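You operate a simulated robot arm through the tools that you are given. There is no shell and no other tool. Be economical: measure what you need, move in short steps, check, and stop when the job is done.

You are at the controls of a simulated robot arm. One attempt, no reset.

## Task
Wipe the sticky patch off the work top with the wet sponge.
Fine: wet and rinse it at the cold tap, press it out in the sink, leave it on the drain board, tap shut. What is to be rubbed or washed off counts as gone when no trace of it is left.

The check looks at the end state, three seconds after you hand in, the way a careful person would. Anything else that was tipped, shoved, dropped, spilled or broken makes it a failure.

## Robot
A 6-joint arm with a two-finger parallel gripper on a trunk, on a base that drives. Base frame: it is fixed to the floor where the robot stands at the start and does not move with it; the origin is under the middle of the robot, x ahead of it, y to its left, z up; the surface under the hand at the start is at about z = 880. Units: mm, degrees, N and s.
With the tool pointing down near the work surface it reaches from about 320 to 700 mm from the robot's upright axis, wherever it stands. Its first joint turns from -166.0 to 166.0 degrees. Places, roughly: blue tap lever [800, 500, 1000]; bottom of the sink [600, 400, 700]; drain board [500, -100, 900]; sink [600, 400, 800]; sticky patch [500, -700, 900]. Payload 4.1 kg.
The tool frame sits at the grasp point between the pads (the TCP): z along the fingers, y along the line on which they close. The tips reach 23 mm beyond it. The gripper opens to 94 mm. The fingers are 38 mm wide and 10 mm thick; the gripper's body (54 by 96 mm) begins 39 mm behind the TCP.
Orientation is told as [roll, pitch, yaw] about the base's x, y, z axes, in that order, counted from this pose: with the fingers straight down and closing along the base's y, the tool's x points along the base's -x, its y along +y and its z along -z.

## Interface
- The arm moves only by the tool jog_arm. Its argument "motion" is a list of rows, each a list of 7 numbers: the turn, a rotation vector about the tool's x, y, z in units of 5 degrees (1.0 is 5 degrees), then the shift along the tool's x, y, z in units of 40 mm (1.0 is 40 mm), then the finger opening in mm, from 0 to 94. In form: [[rx, ry, rz, dx, dy, dz, hand], ...]. A call has 1 to 20 rows; each row shifts and turns the commanded pose from where the row before left it, along the tool's axes as they then stand. A call with a number of a shift or a turn outside -1 to 1 is refused whole. A row lasts 0.2 s, in which the tool goes at most 50 mm and 8.6 degrees; a call with a longer step from one row to the next is refused whole, and so is a gripper value outside its range. Where a pose cannot be reached the arm comes as near as it can. A force on the tool above 50 N (or 10 N above the force at the start of the call, whichever is more), or a blocked arm, ends the call early, and 0.2 s more pass. Each finger travels about 45 mm/s and halts on what it meets, pressing with about 29 N; the grip force reading is that of the motor and also rises with nothing between the fingers. The clock runs only during rows and for 0.2 s after the last one: add rows that do not move to give the fingers time. It gives the time, the measured TCP pose, the force on the tool (base axes), the opening and the grip force at its end, in the units of the frame above (readings bear some noise), with the torque about the TCP (base axes, N m) and any sound that the robot's microphone picked up, and new pictures: "show" is both (left out), scene, wrist or none.
- Cameras (640 x 400 px; columns grow to the right, rows downward): "scene" is now at [20.2, 144.6, 1561.1]; the picture's right is [-0.28, -0.96, 0.00], its down [-0.69, 0.20, -0.70] and it looks along [0.67, -0.20, -0.71] (base axes); focal length 270 px, centre (320, 200). "wrist" rides on the gripper at [86, 16, -74] in the tool frame; the picture's right is [-0.18, 0.98, 0.00], its down [-0.58, -0.11, -0.81] and it looks along [-0.79, -0.15, 0.59] (tool axes); focal length 243 px, centre (320, 200). There is no depth. A picture from a camera that has moved, and an enlarged one, comes with that camera's place and axes in the base frame and with its lens.
- raise_lower(by): slides the trunk up (or, below 0, down) by that many mm; the arm and the scene camera ride with it, the base frame stays. It gives what a move gives, with no picture.
- roll_base(legs): drives the robot by 1 to 6 legs, each [ahead, turn to the left] in mm and degrees, along the robot's own axes; the way and the turn of a leg run together, so that a leg with both is an arc; at most 1500 mm and 180 degrees a leg. The arm and the cameras ride along, it lands a little off, and it stops where it bumps. It gives what a move gives, and a new picture of the scene camera.
- head_to(pan, tilt): turns the head with the scene camera to pan (to the left, within 155 degrees either way) and tilt (down, from -29 to 69), counted from straight ahead of the robot. It gives what a move gives, and a new picture of the scene camera.
- inspect(camera, box): a new picture of the part [left, top, right, bottom] of that camera's present view, enlarged. No time passes.
- sign_off(): hands the job in; it is judged then, once.

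Go step by step. Nothing tells you exact positions but the pictures and the camera data: compare them with the known pose of the tool, close in by small moves and look again before you grip or let go. The budget is 120 turns and 260 pictures, counting those below and the enlarged ones. Unless the task says otherwise, let go and move clear before handing in, and close with one line.

The tools are called as a command line: name --pt "numbers of a row" for each row, then --argument value for the rest, lists and objects as JSON in quotes. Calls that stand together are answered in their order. jog_arm: Moves the arm, as the interface text tells. Its arguments: {"type":"object","properties":{"motion":{"type":"array","items":{"type":"array","items":{"type":"number"}}},"show":{"type":"string","enum":["both","scene","wrist","none"]}},"required":["motion"]} The other tools are called the same way: raise_lower (by) slides the trunk up or down; roll_base (legs) drives the base; head_to (pan, tilt) turns the head that bears the scene camera; inspect (camera, box) takes an enlarged picture of a part of a camera's view; sign_off () hands the job in.

At the start:

```text
t: 0.0
ee_pos: [429.9, -7.2, 1233.6]
tcp_rot: [0.0, -0.1, 0.1]
contact_force: [0.3, 0.2, -0.6]
wrist_torque: [-0.02, 0.0, -0.05]
finger_gap: 94.2
grip_force: 0.0
trunk travel left (down, up): [-525.0, 65.0]
robot x, y, heading: [-1.6, 4.6, 0.1]
head pan, tilt: [-16.2, 45.6]
```

scene: 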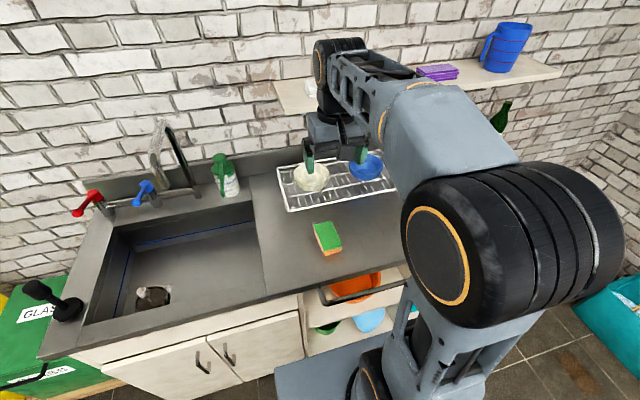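
wrist: 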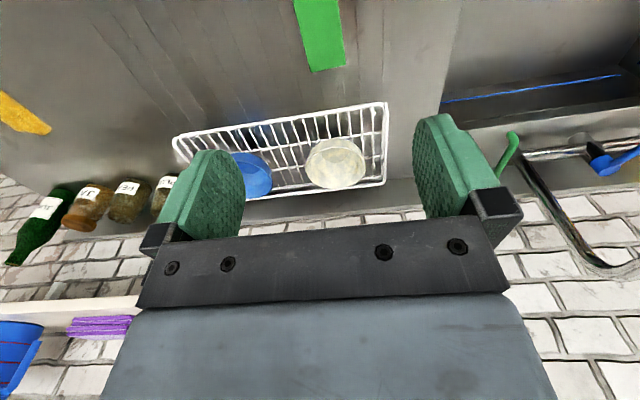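

I see the sink at left with red and blue levers, a green/yellow sponge on the board right of it, and an orange patch at the far right in the wrist view. I'll look around with the head first.

head_to --pan 25 --tilt 45

head_to --pan -60 --tilt 40

inspect --camera "wrist" --box '[0, 0, 400, 250]'

```text
t: 1.1
ee_pos: [429.7, -6.6, 1233.3]
tcp_rot: [-0.1, 0.0, 0.1]
contact_force: [-0.5, 0.4, 0.2]
wrist_torque: [0.02, 0.0, 0.0]
finger_gap: 93.9
grip_force: 0.1
trunk travel left (down, up): [-525.0, 65.0]
robot x, y, heading: [2.3, 0.2, -0.0]
head pan, tilt: [25.0, 45.0]
camera scene: at [16.3, 201.5, 1561.9], right [0.42, -0.91, 0.0], down [-0.64, -0.3, -0.71], along [0.64, 0.3, -0.71], focal length 270 px, centre (320, 200)
```

scene: 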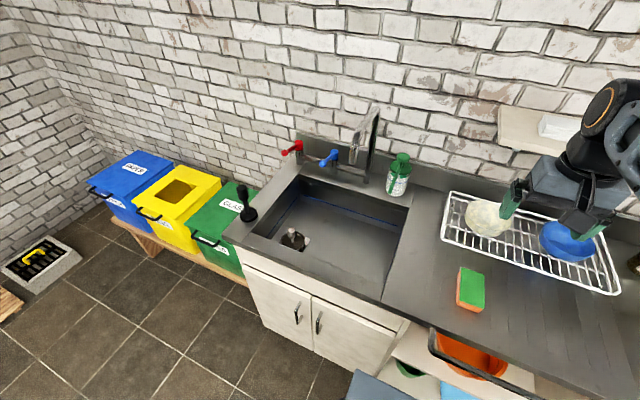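

```text
t: 2.7
ee_pos: [429.7, -6.3, 1232.8]
tcp_rot: [0.0, 0.0, 0.1]
contact_force: [-0.6, 0.0, 1.1]
wrist_torque: [0.01, -0.03, 0.02]
finger_gap: 94.1
grip_force: 0.0
trunk travel left (down, up): [-525.0, 65.0]
robot x, y, heading: [-0.5, 1.3, -0.1]
head pan, tilt: [-60.0, 40.0]
camera scene: at [-14.9, 93.6, 1569.1], right [-0.87, -0.5, 0.0], down [-0.32, 0.56, -0.77], along [0.38, -0.66, -0.64], focal length 270 px, centre (320, 200)
```

scene: 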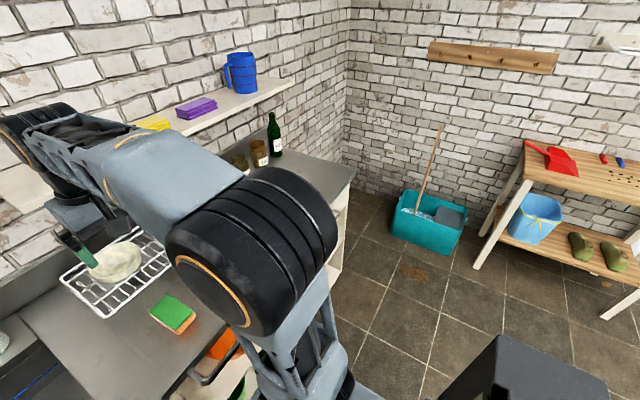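

```text
1.60 times, centred on (200, 125) of wrist
camera zoom: at [344.4, 8.8, 1307.9], right [0.18, 0.98, 0.0], down [0.58, -0.11, 0.81], along [0.79, -0.15, -0.59], focal length 388 px, centre (512, 320)
```

zoom: 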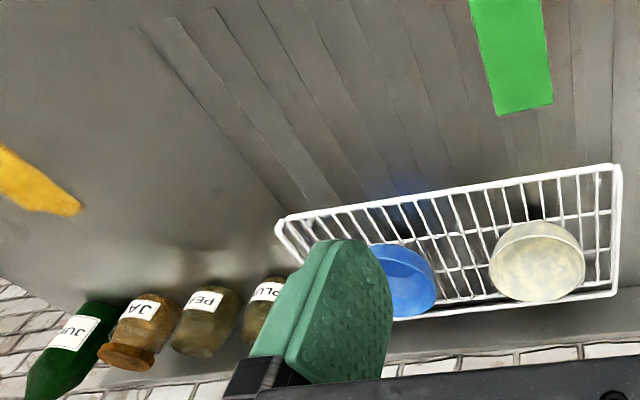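

The sponge is near (480,-15). I'll look closely at the sink, the taps and the sponge.

head_to --pan 25 --tilt 45

inspect --camera "scene" --box '[230, 90, 430, 215]'

inspect --camera "scene" --box '[220, 180, 420, 305]'

inspect --camera "scene" --box '[380, 180, 640, 342]'

```text
t: 4.3
ee_pos: [430.6, -6.5, 1233.1]
tcp_rot: [0.0, 0.0, -0.1]
contact_force: [-0.6, -0.3, -0.5]
wrist_torque: [0.03, -0.02, 0.03]
finger_gap: 94.0
grip_force: 0.0
trunk travel left (down, up): [-525.0, 65.0]
robot x, y, heading: [-1.6, 1.6, 0.1]
head pan, tilt: [25.0, 45.0]
camera scene: at [16.3, 201.5, 1561.9], right [0.42, -0.91, 0.0], down [-0.64, -0.3, -0.71], along [0.64, 0.3, -0.71], focal length 270 px, centre (320, 200)
```

scene: 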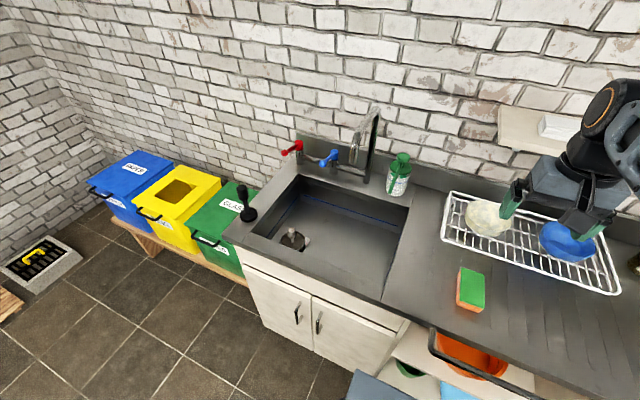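

```text
3.20 times, centred on (330, 152) of scene
camera zoom: at [16.3, 201.5, 1561.9], right [0.42, -0.91, 0.0], down [-0.64, -0.3, -0.71], along [0.64, 0.3, -0.71], focal length 863 px, centre (288, 352)
```

zoom: 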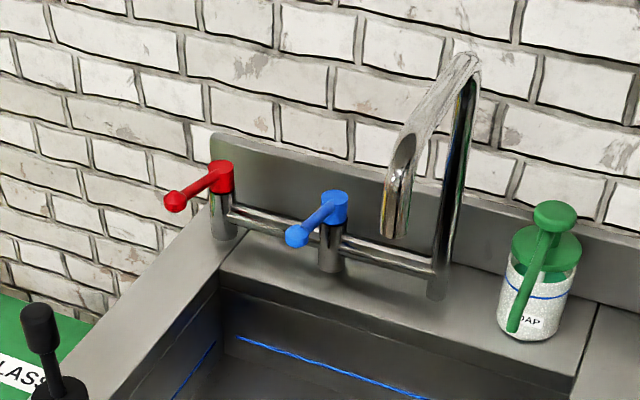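

```text
3.20 times, centred on (320, 242) of scene
camera zoom: at [16.3, 201.5, 1561.9], right [0.42, -0.91, 0.0], down [-0.64, -0.3, -0.71], along [0.64, 0.3, -0.71], focal length 863 px, centre (320, 64)
```

zoom: 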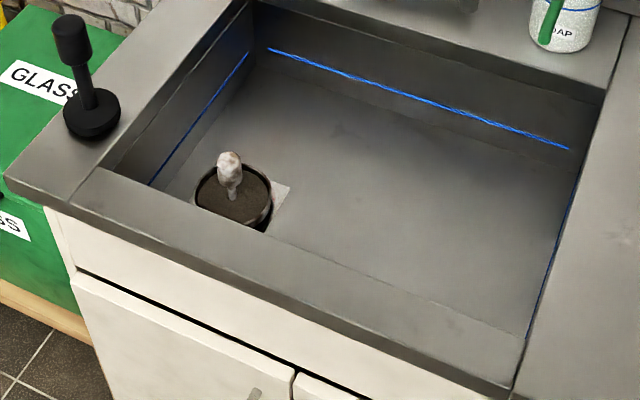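

```text
2.46 times, centred on (510, 261) of scene
camera zoom: at [16.3, 201.5, 1561.9], right [0.42, -0.91, 0.0], down [-0.64, -0.3, -0.71], along [0.64, 0.3, -0.71], focal length 664 px, centre (-148, 50)
```

zoom: 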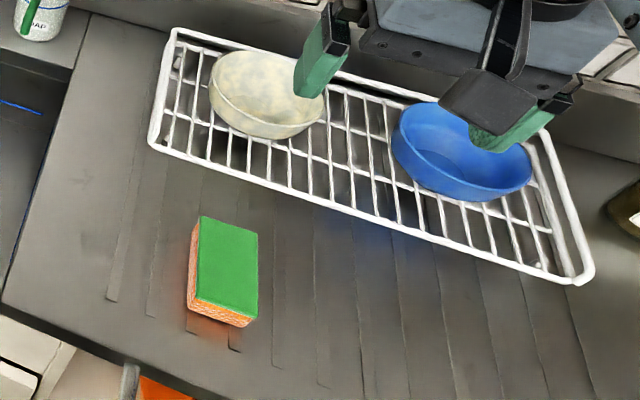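

Before planning the drive I need to see how close the base is to the counter.

head_to --pan 40 --tilt 69

head_to --pan 110 --tilt 50

```text
t: 5.1
ee_pos: [429.2, -6.6, 1234.1]
tcp_rot: [0.0, 0.0, 0.1]
contact_force: [0.5, 0.3, 0.1]
wrist_torque: [-0.03, 0.04, -0.02]
finger_gap: 94.1
grip_force: 0.0
trunk travel left (down, up): [-525.0, 65.0]
robot x, y, heading: [-3.6, 2.8, -0.2]
head pan, tilt: [40.0, 68.8]
camera scene: at [-14.5, 203.1, 1533.1], right [0.64, -0.77, 0.0], down [-0.71, -0.6, -0.36], along [0.28, 0.23, -0.93], focal length 270 px, centre (320, 200)
```

scene: 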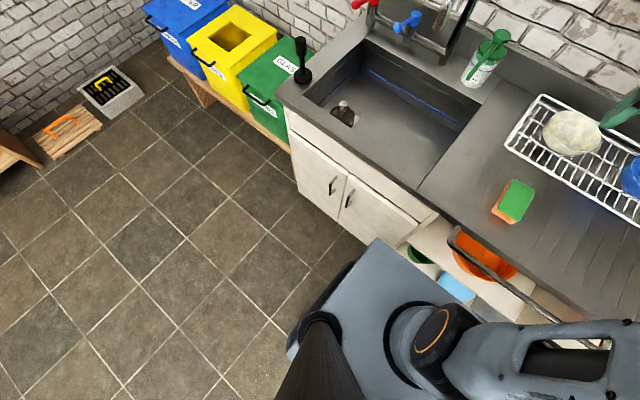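

```text
t: 6.5
ee_pos: [428.4, -6.7, 1232.6]
tcp_rot: [0.0, 0.0, 0.0]
contact_force: [-0.5, 0.6, 0.3]
wrist_torque: [-0.02, 0.0, 0.02]
finger_gap: 93.8
grip_force: 0.0
trunk travel left (down, up): [-525.0, 65.0]
robot x, y, heading: [-3.5, -2.0, -0.1]
head pan, tilt: [110.0, 50.0]
camera scene: at [-83.7, 239.6, 1554.9], right [0.94, 0.34, 0.0], down [0.26, -0.72, -0.64], along [-0.22, 0.6, -0.77], focal length 270 px, centre (320, 200)
```

scene: 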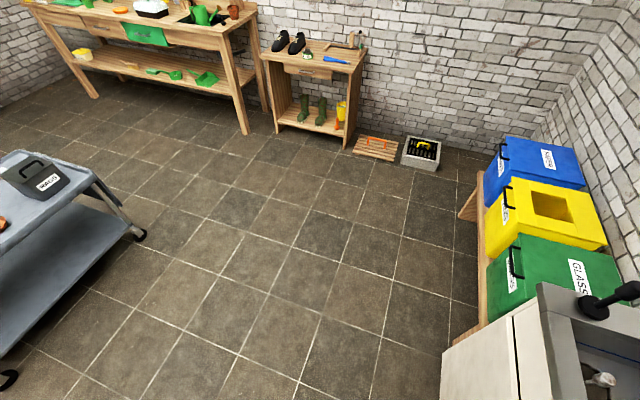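

The counter front edge is at about x=365. The base is roughly 600 by 370 mm, so I'll back off, turn parallel to the counter and sidle in.

roll_base --legs '[[-100, 0], [0, 90]]'

head_to --pan -60 --tilt 65

```text
t: 11.5
ee_pos: [-81.5, 429.8, 1233.6]
tcp_rot: [0.0, 0.0, 88.3]
contact_force: [0.7, 0.4, 1.3]
wrist_torque: [0.02, 0.04, -0.01]
finger_gap: 93.7
grip_force: 0.0
trunk travel left (down, up): [-525.0, 65.0]
robot x, y, heading: [-100.6, 3.1, 88.1]
head pan, tilt: [110.0, 50.0]
camera scene: at [-339.3, -78.7, 1554.9], right [-0.31, 0.95, 0.0], down [0.73, 0.24, -0.64], along [-0.61, -0.2, -0.77], focal length 270 px, centre (320, 200)
```

scene: 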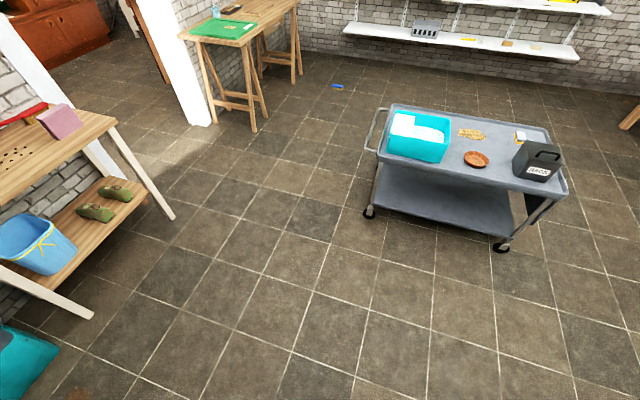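

```text
t: 14.0
ee_pos: [-82.0, 428.4, 1233.0]
tcp_rot: [0.1, 0.1, 88.4]
contact_force: [0.2, -0.1, -0.4]
wrist_torque: [0.0, 0.02, -0.02]
finger_gap: 93.9
grip_force: 0.0
trunk travel left (down, up): [-525.0, 65.0]
robot x, y, heading: [-96.8, 1.3, 88.3]
head pan, tilt: [-60.0, 65.0]
camera scene: at [-212.7, -25.7, 1536.8], right [0.48, -0.88, 0.0], down [-0.8, -0.43, -0.42], along [0.37, 0.2, -0.91], focal length 270 px, centre (320, 200)
```

scene: 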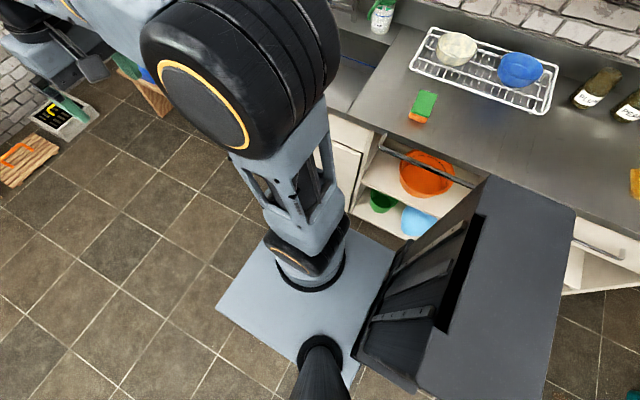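

The plate is smaller than I thought, but a dark box sits at the robot's right rear. I'll look at it before moving closer.

head_to --pan -110 --tilt 55

head_to --pan -90 --tilt 40

```text
t: 15.2
ee_pos: [-81.0, 431.3, 1233.1]
tcp_rot: [-0.1, 0.0, 88.5]
contact_force: [-1.2, -0.8, -0.1]
wrist_torque: [0.0, 0.02, -0.01]
finger_gap: 94.1
grip_force: 0.1
trunk travel left (down, up): [-525.0, 65.0]
robot x, y, heading: [-103.0, -1.8, 88.6]
head pan, tilt: [-110.0, 55.0]
camera scene: at [-199.1, -81.0, 1548.4], right [-0.37, -0.93, 0.0], down [-0.76, 0.3, -0.57], along [0.53, -0.21, -0.82], focal length 270 px, centre (320, 200)
```

scene: 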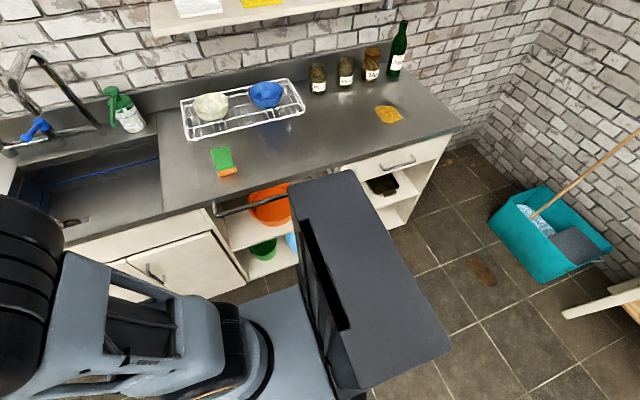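

```text
t: 16.1
ee_pos: [-82.1, 428.9, 1232.2]
tcp_rot: [0.0, 0.0, 88.4]
contact_force: [0.0, -0.2, -0.4]
wrist_torque: [-0.02, 0.0, 0.02]
finger_gap: 93.9
grip_force: 0.1
trunk travel left (down, up): [-525.0, 65.0]
robot x, y, heading: [-96.8, 3.3, 88.3]
head pan, tilt: [-90.0, 40.0]
camera scene: at [-181.2, -57.0, 1569.1], right [-0.03, -1.0, 0.0], down [-0.64, 0.02, -0.77], along [0.77, -0.02, -0.64], focal length 270 px, centre (320, 200)
```

scene: 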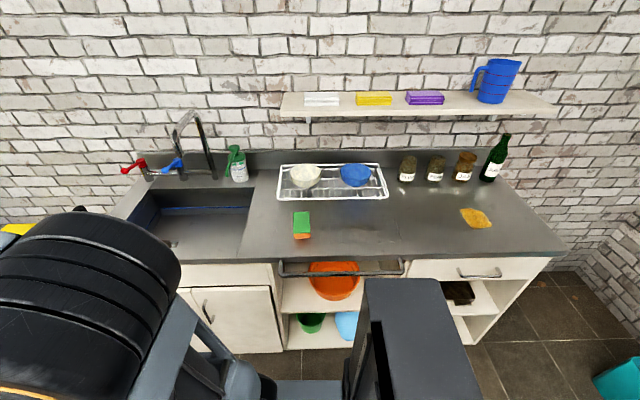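

The dark box is only the trunk column, about 330 mm wide. I'll zigzag the base toward the counter to about x=60.

roll_base --legs '[[220, -25], [220, 26], [-200, 20], [-200, -20]]'

```text
t: 21.5
ee_pos: [79.4, 453.3, 1233.1]
tcp_rot: [0.0, 0.0, 89.5]
contact_force: [-0.9, -0.1, -0.9]
wrist_torque: [0.04, 0.02, -0.01]
finger_gap: 94.0
grip_force: 0.1
trunk travel left (down, up): [-525.0, 65.0]
robot x, y, heading: [69.2, 26.3, 89.3]
head pan, tilt: [-90.0, 40.0]
camera scene: at [-10.0, -35.1, 1569.1], right [-0.01, -1.0, 0.0], down [-0.64, 0.01, -0.77], along [0.77, -0.01, -0.64], focal length 270 px, centre (320, 200)
```

scene: 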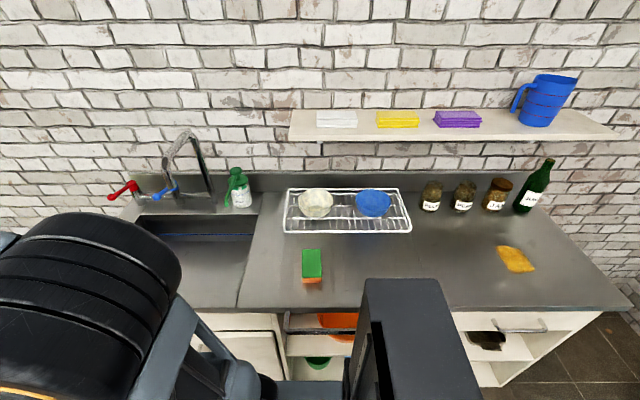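

No bump. I'll move ahead to about y=300, then look at the tap.

roll_base --legs '[[280, 0.5]]'

head_to --pan -75 --tilt 40

inspect --camera "scene" --box '[140, 60, 390, 216]'

```text
t: 23.4
ee_pos: [75.6, 735.5, 1234.1]
tcp_rot: [-0.1, -0.1, 90.1]
contact_force: [0.1, 0.4, -0.1]
wrist_torque: [0.02, -0.01, -0.02]
finger_gap: 94.1
grip_force: 0.1
trunk travel left (down, up): [-525.0, 65.0]
robot x, y, heading: [71.4, 298.9, 89.9]
head pan, tilt: [-90.0, 40.0]
camera scene: at [-8.8, 244.9, 1569.2], right [0.0, -1.0, 0.0], down [-0.64, 0.0, -0.77], along [0.77, 0.0, -0.64], focal length 270 px, centre (320, 200)
```

scene: 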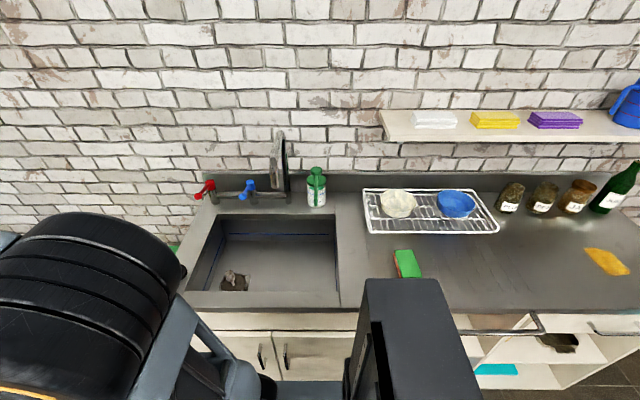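

```text
t: 24.2
ee_pos: [75.6, 733.9, 1233.2]
tcp_rot: [0.1, 0.0, 90.0]
contact_force: [1.0, 0.6, 0.0]
wrist_torque: [0.0, -0.03, 0.02]
finger_gap: 93.9
grip_force: 0.1
trunk travel left (down, up): [-525.0, 65.0]
robot x, y, heading: [67.4, 302.1, 89.9]
head pan, tilt: [-75.0, 40.0]
camera scene: at [-11.8, 266.2, 1569.1], right [0.26, -0.97, 0.0], down [-0.62, -0.17, -0.77], along [0.74, 0.2, -0.64], focal length 270 px, centre (320, 200)
```

scene: 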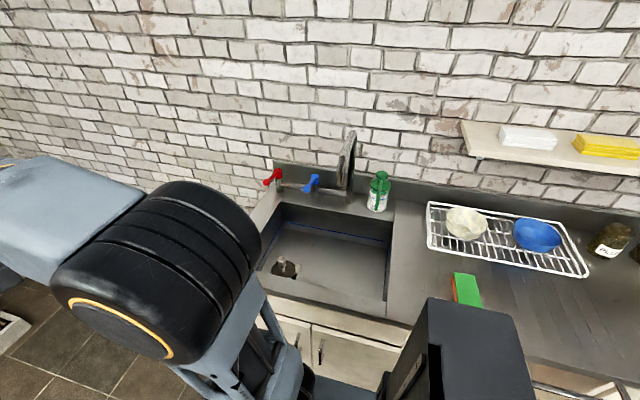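

```text
2.56 times, centred on (265, 138) of scene
camera zoom: at [-11.8, 266.2, 1569.1], right [0.26, -0.97, 0.0], down [-0.62, -0.17, -0.77], along [0.74, 0.2, -0.64], focal length 690 px, centre (461, 359)
```

zoom: 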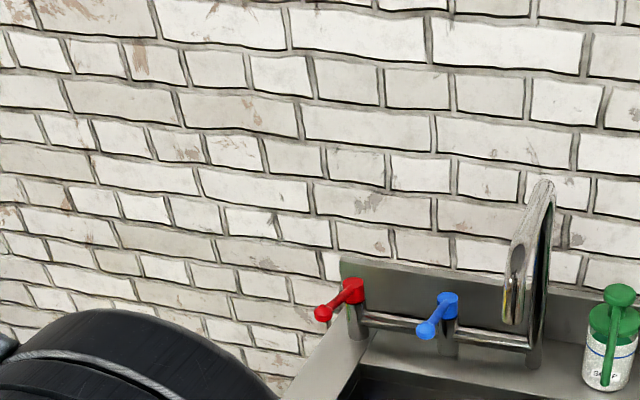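

The spout outlet comes out near (602,375,1100), and the blue lever's pivot near (765,494) with its tip near (690,500,1005). I'll swing the arm right toward the sink at this height and close the fingers.

jog_arm --pt "0 0 1 0.04 -0.94 0 80" --pt "0 0 1 0.04 -0.94 0 60" --pt "0 0 1 0.04 -0.94 0 40" --pt "0 0 1 0.04 -0.94 0 20" --pt "0 0 1 0.04 -0.94 0 5" --pt "0 0 1 0.04 -0.94 0 0" --pt "0 0 1 0.04 -0.94 0 0" --pt "0 0 1 0.04 -0.94 0 0" --pt "0 0 1 0.04 -0.94 0 0" --pt "0 0 1 0.04 -0.94 0 0" --pt "0 0 1 0.04 -0.94 0 0" --pt "0 0 1 0.04 -0.94 0 0" --pt "0 0 1 0.04 -0.94 0 0"

```text
t: 27.0
ee_pos: [469.3, 482.3, 1232.9]
tcp_rot: [0.0, 0.0, 25.0]
contact_force: [0.1, 0.2, -1.2]
wrist_torque: [0.02, 0.02, 0.02]
finger_gap: 0.0
grip_force: 29.1
trunk travel left (down, up): [-525.0, 65.0]
robot x, y, heading: [69.2, 302.4, 89.9]
head pan, tilt: [-75.0, 40.0]
camera scene: at [-11.5, 266.0, 1569.1], right [0.26, -0.97, 0.0], down [-0.62, -0.17, -0.77], along [0.74, 0.2, -0.64], focal length 270 px, centre (320, 200)
camera wrist: at [385.3, 459.9, 1308.4], right [-0.25, 0.97, 0.0], down [0.57, 0.15, 0.81], along [0.78, 0.2, -0.59], focal length 243 px, centre (320, 200)
```

scene: 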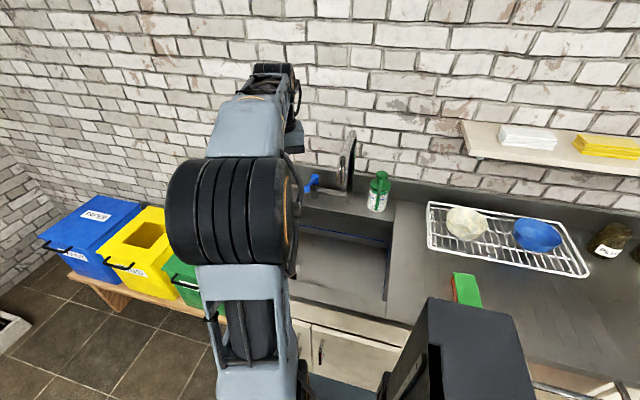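
wrist: 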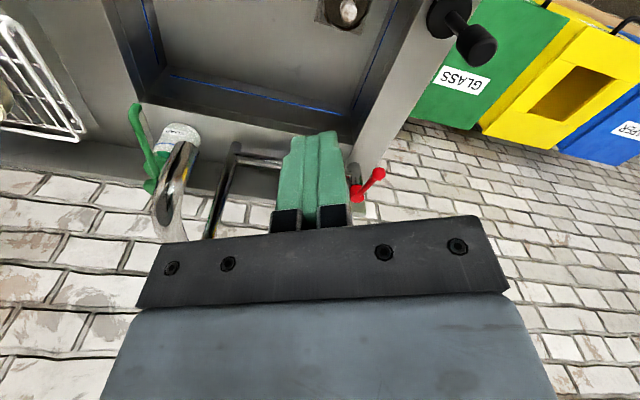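

The wrist view agrees with the spout position. I'll square the tool up and move to about (600,540), so the camera sees the lever past the fingers.

jog_arm --pt "0 0 1 0 0 0 0" --pt "0 0 1 0 0 0 0" --pt "0 0 1 0 0 0 0" --pt "0 0 1 0 0 0 0" --pt "0 0 1 0 0 0 0" --pt "0 0 0 -0.5 0.8 0 0" --pt "0 0 0 -0.5 0.8 0 0" --pt "0 0 0 -0.5 0.8 0 0" --show "wrist"

inspect --camera "wrist" --box '[80, 90, 400, 290]'

```text
t: 28.8
ee_pos: [528.7, 582.8, 1231.8]
tcp_rot: [0.0, 0.2, -0.1]
contact_force: [0.1, -0.1, 0.4]
wrist_torque: [-0.02, 0.01, -0.05]
finger_gap: 0.1
grip_force: 29.3
trunk travel left (down, up): [-525.0, 65.0]
robot x, y, heading: [71.5, 302.4, 90.2]
head pan, tilt: [-75.0, 40.0]
camera wrist: at [442.8, 597.9, 1307.2], right [0.18, 0.98, 0.0], down [0.58, -0.11, 0.81], along [0.79, -0.15, -0.59], focal length 243 px, centre (320, 200)
```

wrist: 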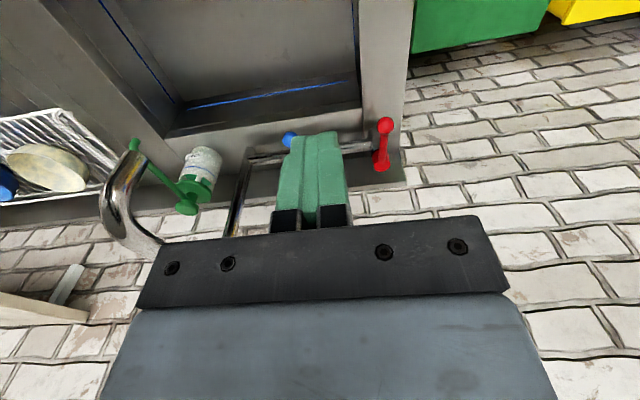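

```text
2.00 times, centred on (240, 190) of wrist
camera zoom: at [442.8, 597.9, 1307.2], right [0.18, 0.98, 0.0], down [0.58, -0.11, 0.81], along [0.79, -0.15, -0.59], focal length 485 px, centre (480, 220)
```

zoom: 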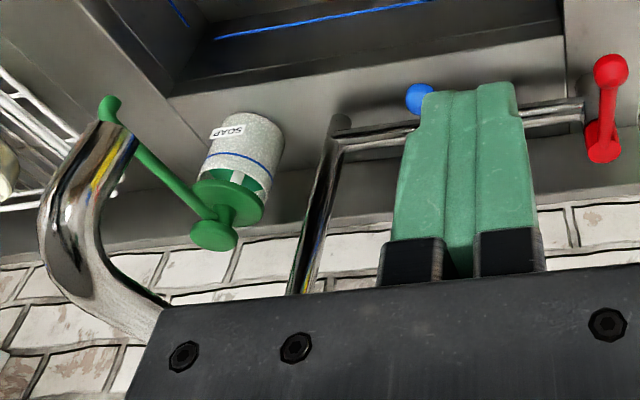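

The blue lever tip is at about (690,502,998), pointing toward me. I'll come down on its +y side with closed fingers and try pushing it toward -y.

jog_arm --pt "0 0 0 -0.8 -0.17 0 0" --pt "0 0 0 -0.8 -0.17 0 0" --pt "0 0 0 -0.8 -0.17 0 0" --pt "0 0 0 -0.8 -0.17 0 0" --pt "0 0 0 -0.8 -0.17 0 0" --pt "0 0 0 0 0 0.95 0" --pt "0 0 0 0 0 0.95 0" --pt "0 0 0 0 0 0.95 0" --pt "0 0 0 0 0 0.95 0"

inspect --camera "wrist" --box '[160, 60, 480, 260]'

```text
t: 30.8
ee_pos: [631.1, 530.7, 1050.3]
tcp_rot: [0.0, 0.0, 0.1]
contact_force: [-0.5, -0.2, 0.0]
wrist_torque: [0.03, 0.0, 0.01]
finger_gap: 0.0
grip_force: 28.7
out of reach, approached as far as the arm can: row 3, 4, 5
trunk travel left (down, up): [-525.0, 65.0]
robot x, y, heading: [73.1, 303.3, 90.3]
head pan, tilt: [-75.0, 40.0]
camera scene: at [-11.3, 266.4, 1569.2], right [0.26, -0.97, 0.0], down [-0.62, -0.17, -0.77], along [0.74, 0.2, -0.64], focal length 270 px, centre (320, 200)
camera wrist: at [546.8, 545.9, 1125.1], right [0.18, 0.98, 0.0], down [0.58, -0.11, 0.81], along [0.79, -0.15, -0.59], focal length 243 px, centre (320, 200)
```

scene: 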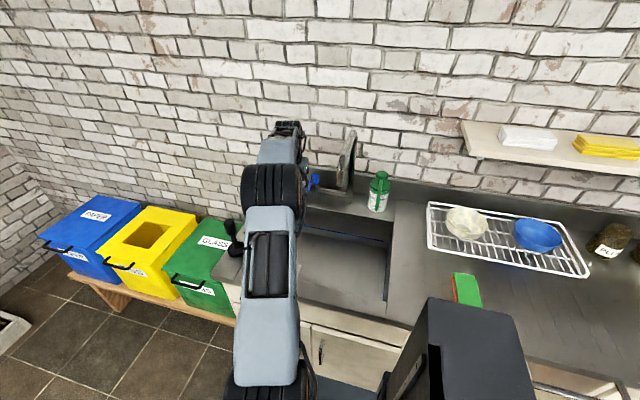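
wrist: 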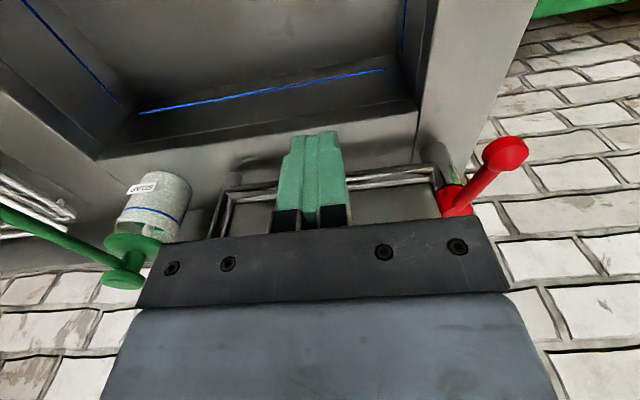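

```text
2.00 times, centred on (320, 160) of wrist
camera zoom: at [546.8, 545.9, 1125.1], right [0.18, 0.98, 0.0], down [0.58, -0.11, 0.81], along [0.79, -0.15, -0.59], focal length 485 px, centre (320, 280)
```

zoom: 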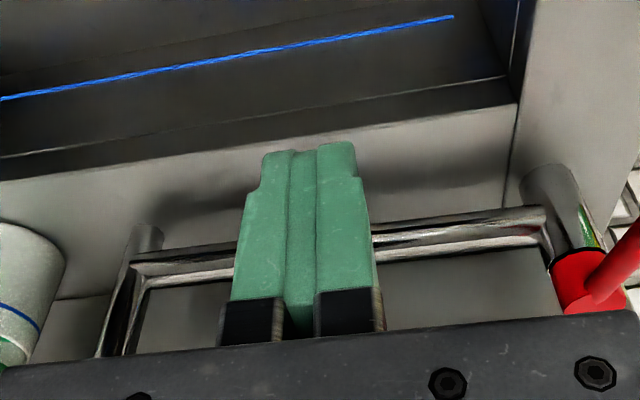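

At that height the arm falls short in x. Raising the trunk makes the lever lower relative to the shoulder, which gives more reach.

raise_lower --by 64

roll_base --legs '[[70, 0]]'

```text
t: 31.8
ee_pos: [632.8, 530.7, 1114.4]
tcp_rot: [0.0, 0.0, 0.0]
contact_force: [0.0, 0.4, -0.8]
wrist_torque: [0.03, 0.01, 0.04]
finger_gap: 0.1
grip_force: 28.7
trunk travel left (down, up): [-589.0, 1.0]
robot x, y, heading: [70.8, 305.1, 90.0]
head pan, tilt: [-75.0, 40.0]
```

```text
t: 32.8
ee_pos: [631.9, 601.7, 1113.7]
tcp_rot: [0.0, 0.0, 0.1]
contact_force: [0.7, 0.9, 0.7]
wrist_torque: [-0.03, -0.02, 0.02]
finger_gap: 0.0
grip_force: 29.0
trunk travel left (down, up): [-589.0, 1.0]
robot x, y, heading: [64.6, 376.9, 90.2]
head pan, tilt: [-75.0, 40.0]
camera scene: at [-11.7, 338.5, 1633.2], right [0.26, -0.97, 0.0], down [-0.62, -0.17, -0.77], along [0.74, 0.2, -0.64], focal length 270 px, centre (320, 200)
```

scene: 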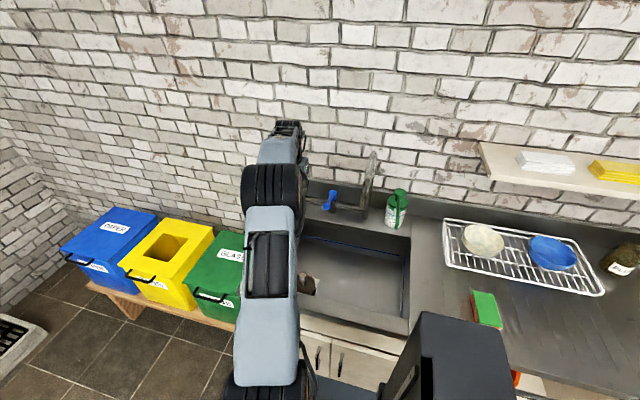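

Now I'll move beside the lever: y about 550, down to z about 1000, then forward to x about 690.

jog_arm --pt "0 0 0 0 -0.63 0 0" --pt "0 0 0 0 -0.63 0 0" --pt "0 0 0 0 0 0.94 0" --pt "0 0 0 0 0 0.94 0" --pt "0 0 0 0 0 0.94 0" --pt "0 0 0 -0.72 0 0 0" --pt "0 0 0 -0.72 0 0 0"

inspect --camera "scene" --box '[230, 120, 430, 245]'

```text
t: 34.4
ee_pos: [689.9, 550.8, 1001.2]
tcp_rot: [0.0, 0.0, 0.1]
contact_force: [0.5, 0.3, 0.6]
wrist_torque: [-0.01, 0.0, -0.03]
finger_gap: 0.2
grip_force: 29.1
trunk travel left (down, up): [-589.0, 1.0]
robot x, y, heading: [70.2, 378.1, 90.0]
head pan, tilt: [-75.0, 40.0]
camera scene: at [-11.1, 337.2, 1633.2], right [0.26, -0.97, 0.0], down [-0.62, -0.17, -0.77], along [0.74, 0.2, -0.64], focal length 270 px, centre (320, 200)
camera wrist: at [604.2, 566.1, 1076.6], right [0.18, 0.98, 0.0], down [0.58, -0.11, 0.81], along [0.79, -0.15, -0.59], focal length 243 px, centre (320, 200)
```

scene: 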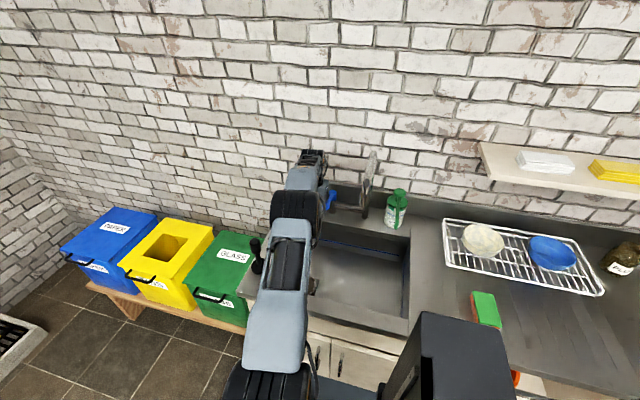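
wrist: 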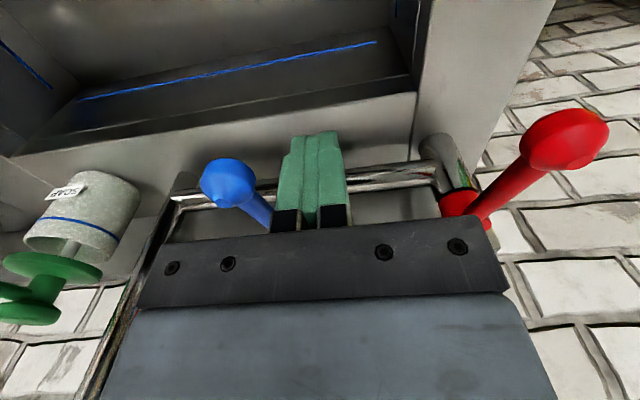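

```text
3.20 times, centred on (330, 182) of scene
camera zoom: at [-11.1, 337.2, 1633.2], right [0.26, -0.97, 0.0], down [-0.62, -0.17, -0.77], along [0.74, 0.2, -0.64], focal length 863 px, centre (288, 256)
```

zoom: 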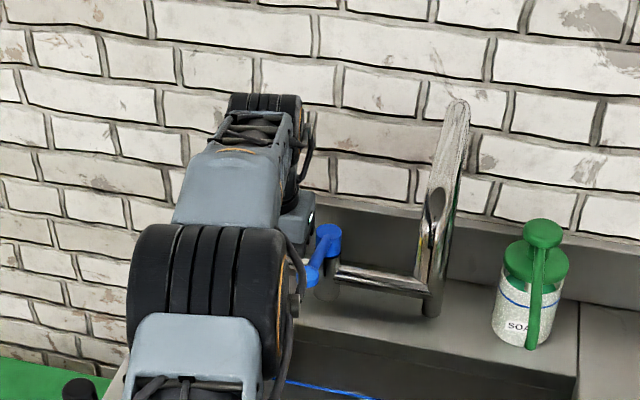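

The ball is at about (684,505), beside the fingers. I'll push toward -y in small steps.

jog_arm --pt "0 0 0 0 -0.4 0 0" --pt "0 0 0 0 -0.4 0 0" --pt "0 0 0 0 -0.3 0 0" --pt "0 0 0 0 -0.3 0 0" --pt "0 0 0 0 -0.3 0 0" --show "wrist"

```text
t: 35.6
ee_pos: [688.8, 484.1, 1001.1]
tcp_rot: [0.0, 0.0, 0.1]
contact_force: [-0.5, 0.8, -0.1]
wrist_torque: [0.01, -0.01, -0.02]
finger_gap: 0.2
grip_force: 28.7
trunk travel left (down, up): [-589.0, 1.0]
robot x, y, heading: [67.4, 376.9, 90.3]
head pan, tilt: [-75.0, 40.0]
camera wrist: at [604.1, 499.3, 1076.1], right [0.18, 0.98, 0.0], down [0.58, -0.11, 0.81], along [0.79, -0.15, -0.59], focal length 243 px, centre (320, 200)
```

wrist: 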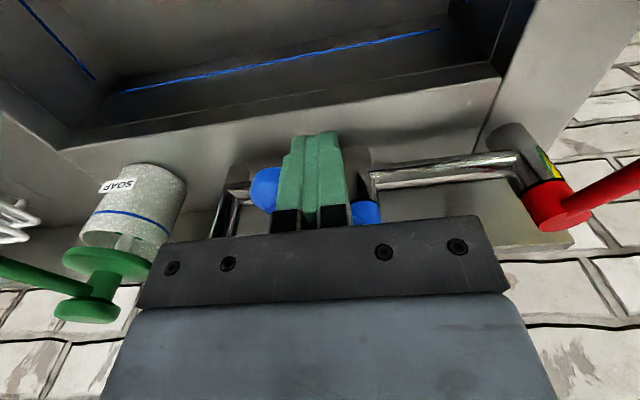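

The lever turns easily. I'll check whether water is running.

head_to --pan -90 --tilt 40

inspect --camera "scene" --box '[200, 100, 400, 225]'

```text
t: 36.4
ee_pos: [689.4, 483.8, 1002.0]
tcp_rot: [0.0, 0.0, 0.1]
contact_force: [0.3, -0.6, -0.7]
wrist_torque: [0.0, -0.02, 0.0]
finger_gap: 0.0
grip_force: 28.6
trunk travel left (down, up): [-589.0, 1.0]
robot x, y, heading: [69.7, 376.4, 90.2]
head pan, tilt: [-90.0, 40.0]
camera scene: at [-8.7, 315.3, 1633.2], right [0.0, -1.0, 0.0], down [-0.64, 0.0, -0.77], along [0.77, 0.0, -0.64], focal length 270 px, centre (320, 200)
```

scene: 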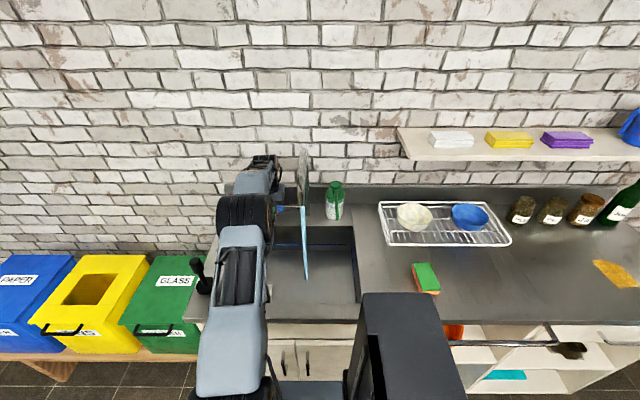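

```text
3.20 times, centred on (300, 162) of scene
camera zoom: at [-8.7, 315.3, 1633.2], right [0.0, -1.0, 0.0], down [-0.64, 0.0, -0.77], along [0.77, 0.0, -0.64], focal length 863 px, centre (384, 320)
```

zoom: 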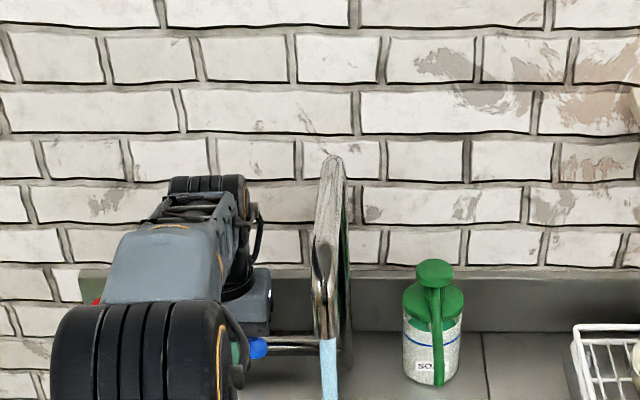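

Cold water is running from the spout. I'll back off, lift and travel to the sponge at (480,-15), opening the fingers on the way.

jog_arm --pt "0 0 0 0 0.25 0 0" --pt "0 0 0 1 0 0 0" --pt "0 0 0 1 0 0 0" --pt "0 0 0 1 0 0 0" --pt "0 0 0 1 0 0 0" --pt "0 0 0 1 0 -0.5 0" --pt "0 0 0 0 -0.7 -0.9 20" --pt "0 0 0 0 -1 -0.5 40" --pt "0 0 0 0 -1 0 60" --pt "0 0 0 0 -1 0 80" --pt "0 0 0 0 -1 0 94" --pt "0 0 0 0 -1 0 94" --pt "0 0 0 0 -1 0 94" --pt "0 0 0 0 -1 0 94" --pt "0 0 0 0 -1 0 94" --pt "0 0 0 0 -1 0 94" --pt "0 0 0 0 -1 0 94" --pt "0 0 0 0 -1 0 94"

inspect --camera "wrist" --box '[160, 0, 480, 200]'

```text
t: 40.2
ee_pos: [489.4, 25.2, 1079.3]
tcp_rot: [0.0, 0.0, 0.0]
contact_force: [0.4, 0.7, -0.4]
wrist_torque: [-0.03, 0.02, -0.01]
finger_gap: 93.8
grip_force: 0.0
trunk travel left (down, up): [-589.0, 1.0]
robot x, y, heading: [70.7, 374.2, 90.3]
head pan, tilt: [-90.0, 40.0]
camera scene: at [-8.7, 314.5, 1633.1], right [0.0, -1.0, 0.0], down [-0.64, 0.0, -0.77], along [0.77, 0.0, -0.64], focal length 270 px, centre (320, 200)
camera wrist: at [404.1, 39.9, 1153.8], right [0.18, 0.98, 0.0], down [0.58, -0.11, 0.81], along [0.79, -0.15, -0.59], focal length 243 px, centre (320, 200)
```

scene: 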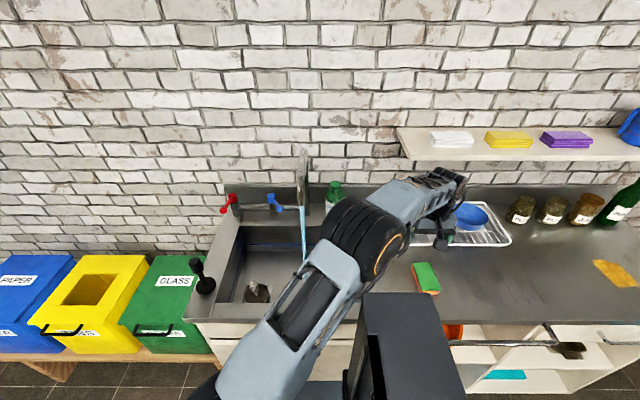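
wrist: 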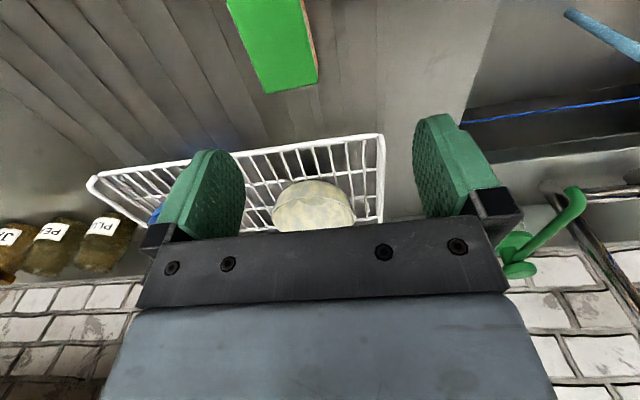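

```text
2.00 times, centred on (320, 100) of wrist
camera zoom: at [404.1, 39.9, 1153.8], right [0.18, 0.98, 0.0], down [0.58, -0.11, 0.81], along [0.79, -0.15, -0.59], focal length 485 px, centre (320, 400)
```

zoom: 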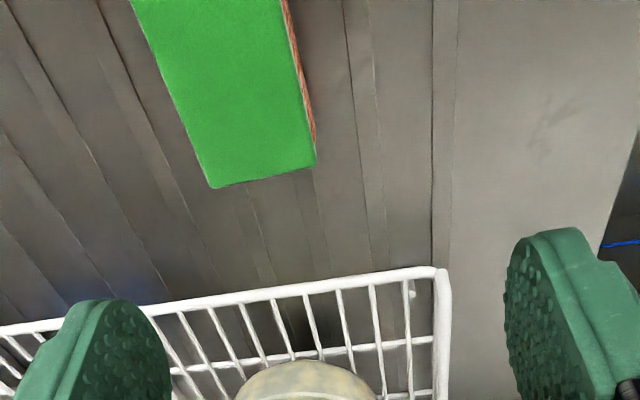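

The sponge lies along x, about 98 by 56 mm, centred near (476,-12). I'll move above it and down to z about 965 to judge its height.

jog_arm --pt "0 0 0 0.33 -0.93 0 94" --pt "0 0 0 0 0 1 94" --pt "0 0 0 0 0 1 94" --pt "0 0 0 0 0 0.9 94"

inspect --camera "scene" --box '[360, 200, 520, 300]'

```text
t: 41.4
ee_pos: [502.4, 7.8, 969.2]
tcp_rot: [-0.7, -0.7, 3.1]
contact_force: [0.5, 0.0, -0.8]
wrist_torque: [0.01, 0.03, 0.0]
finger_gap: 94.1
grip_force: 0.1
trunk travel left (down, up): [-589.0, 1.0]
robot x, y, heading: [71.0, 376.7, 90.2]
head pan, tilt: [-90.0, 40.0]
stopped in row 4: the arm was blocked; the commanded pose is now the measured one
camera scene: at [-8.4, 315.4, 1630.9], right [0.0, -1.0, 0.0], down [-0.64, 0.0, -0.77], along [0.77, 0.0, -0.64], focal length 270 px, centre (320, 200)
camera wrist: at [415.0, 19.1, 1044.1], right [0.13, 0.99, -0.01], down [0.58, -0.07, 0.81], along [0.81, -0.11, -0.58], focal length 243 px, centre (320, 200)
```

scene: 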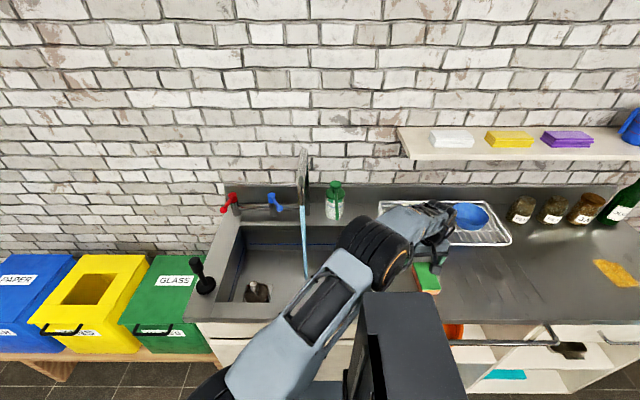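
wrist: 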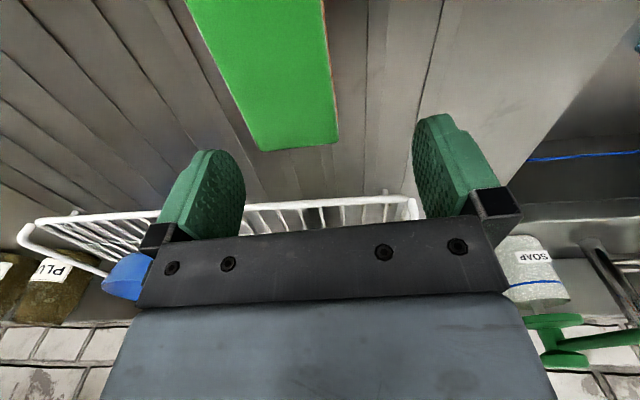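

```text
4.00 times, centred on (440, 250) of scene
camera zoom: at [-8.4, 315.4, 1630.9], right [0.0, -1.0, 0.0], down [-0.64, 0.0, -0.77], along [0.77, 0.0, -0.64], focal length 1078 px, centre (-160, 0)
```

zoom: 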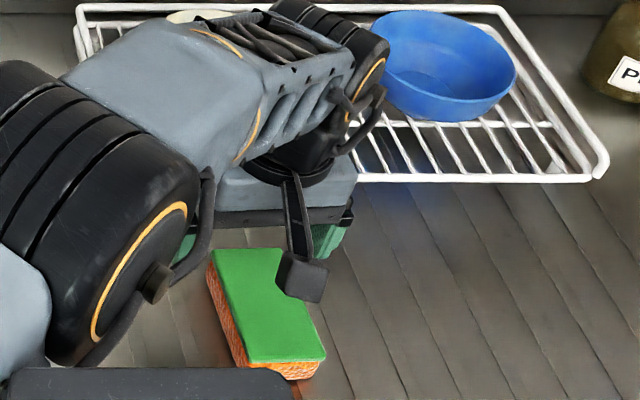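

My own arm touched the trunk column, because the base is too far ahead for this pose. I'll lift, drive the base back about 230 mm, then bring the hand forward again.

jog_arm --pt "0 0 0 0 0 -1 94" --pt "0 0 0 0 0 -1 94" --pt "0 0 0 0 0 -1 94" --show "none"

roll_base --legs '[[-230, 0]]'

```text
t: 42.2
ee_pos: [501.1, 6.8, 1090.5]
tcp_rot: [-0.7, -0.7, 3.0]
contact_force: [0.0, 0.5, -0.5]
wrist_torque: [-0.01, 0.0, 0.02]
finger_gap: 94.2
grip_force: 0.0
trunk travel left (down, up): [-589.0, 1.0]
robot x, y, heading: [69.3, 378.0, 90.2]
head pan, tilt: [-90.0, 40.0]
```

```text
t: 43.9
ee_pos: [500.4, -223.1, 1091.6]
tcp_rot: [-0.7, -0.7, 2.8]
contact_force: [0.3, -0.1, -0.6]
wrist_torque: [-0.02, 0.03, 0.0]
finger_gap: 94.1
grip_force: 0.0
trunk travel left (down, up): [-589.0, 1.0]
robot x, y, heading: [70.4, 146.1, 89.8]
head pan, tilt: [-90.0, 40.0]
camera scene: at [-8.6, 85.4, 1633.2], right [0.0, -1.0, 0.0], down [-0.64, 0.0, -0.77], along [0.77, 0.0, -0.64], focal length 270 px, centre (320, 200)
```

scene: 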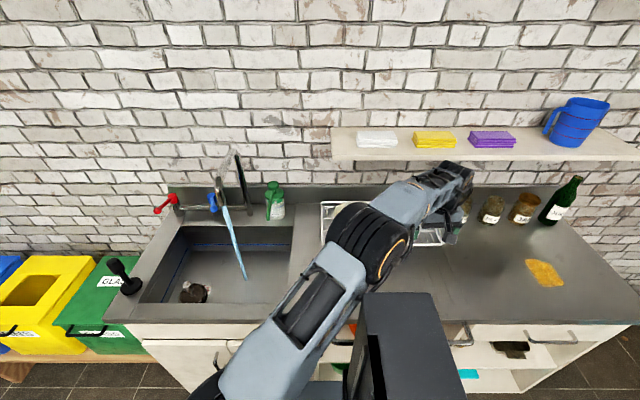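

I'll correct the small tilt and move the hand back above the sponge.

jog_arm --pt "-0.14 0.14 0.56 0 0 0 94" --pt "0 0 0 0.1 0.88 0 94" --pt "0 0 0 0.1 0.88 0 94" --pt "0 0 0 0.1 0.88 0 94" --pt "0 0 0 0.1 0.88 0 94" --pt "0 0 0 0.1 0.88 0 94" --pt "0 0 0 0.1 0.88 0 94" --pt "0 0 0 0 0 1 94" --pt "0 0 0 0 0 1 94" --pt "0 0 0 0 0 1 94"

inspect --camera "scene" --box '[280, 180, 440, 280]'

```text
t: 46.1
ee_pos: [476.7, -9.1, 971.4]
tcp_rot: [-0.2, -0.1, 0.0]
contact_force: [-0.1, 0.5, -0.4]
wrist_torque: [0.0, 0.0, 0.04]
finger_gap: 94.3
grip_force: 0.0
trunk travel left (down, up): [-589.0, 1.0]
robot x, y, heading: [68.9, 146.1, 89.8]
head pan, tilt: [-90.0, 40.0]
camera scene: at [-8.5, 86.3, 1633.2], right [0.0, -1.0, 0.0], down [-0.64, 0.0, -0.77], along [0.77, 0.0, -0.64], focal length 270 px, centre (320, 200)
camera wrist: at [391.1, 6.3, 1045.9], right [0.18, 0.98, 0.0], down [0.58, -0.11, 0.81], along [0.79, -0.15, -0.59], focal length 243 px, centre (320, 200)
```

scene: 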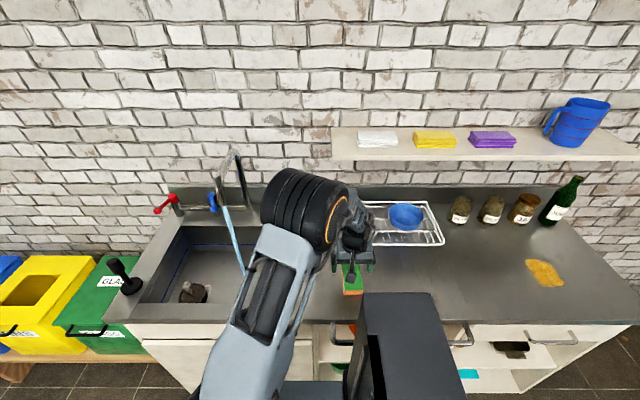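
wrist: 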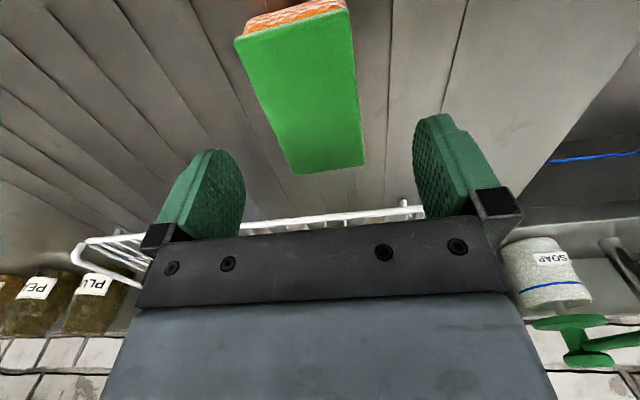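

```text
4.00 times, centred on (360, 230) of scene
camera zoom: at [-8.5, 86.3, 1633.2], right [0.0, -1.0, 0.0], down [-0.64, 0.0, -0.77], along [0.77, 0.0, -0.64], focal length 1078 px, centre (160, 80)
```

zoom: 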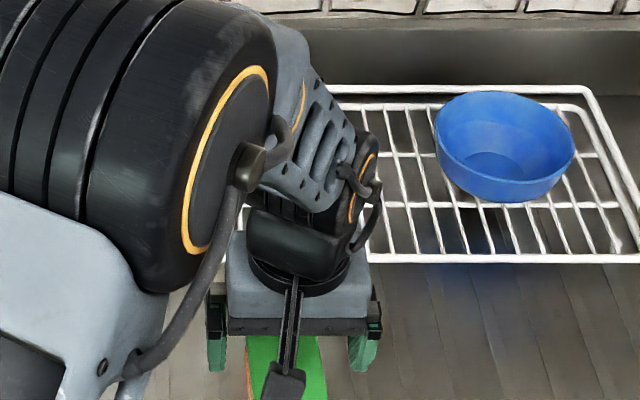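

The sponge measures 432–531 in x, -43 to 15 in y, top at about z=911. I'll go down to TCP z=914 and grip.

jog_arm --pt "0 0 0 -0.12 -0.12 0.7 94" --pt "0 0 0 0 0 0.72 94" --pt "0 0 0 0 0 0 70" --pt "0 0 0 0 0 0 50" --pt "0 0 0 0 0 0 40" --pt "0 0 0 0 0 0 40" --pt "0 0 0 0 0 0 40" --pt "0 0 0 0 0 0 40" --show "wrist"

```text
t: 47.9
ee_pos: [481.7, -15.1, 914.5]
tcp_rot: [0.0, 0.0, 0.0]
contact_force: [0.3, 0.1, 0.4]
wrist_torque: [0.01, -0.01, 0.0]
finger_gap: 57.5
grip_force: 28.9
trunk travel left (down, up): [-589.0, 1.0]
robot x, y, heading: [72.6, 144.2, 90.1]
head pan, tilt: [-90.0, 40.0]
camera wrist: at [395.8, 0.3, 989.2], right [0.18, 0.98, 0.0], down [0.58, -0.11, 0.81], along [0.79, -0.15, -0.59], focal length 243 px, centre (320, 200)
```

wrist: 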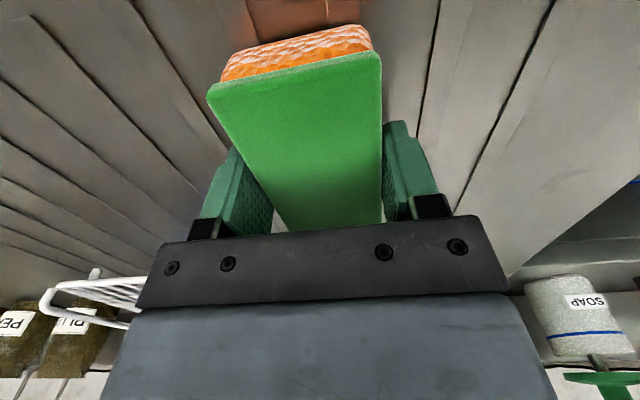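

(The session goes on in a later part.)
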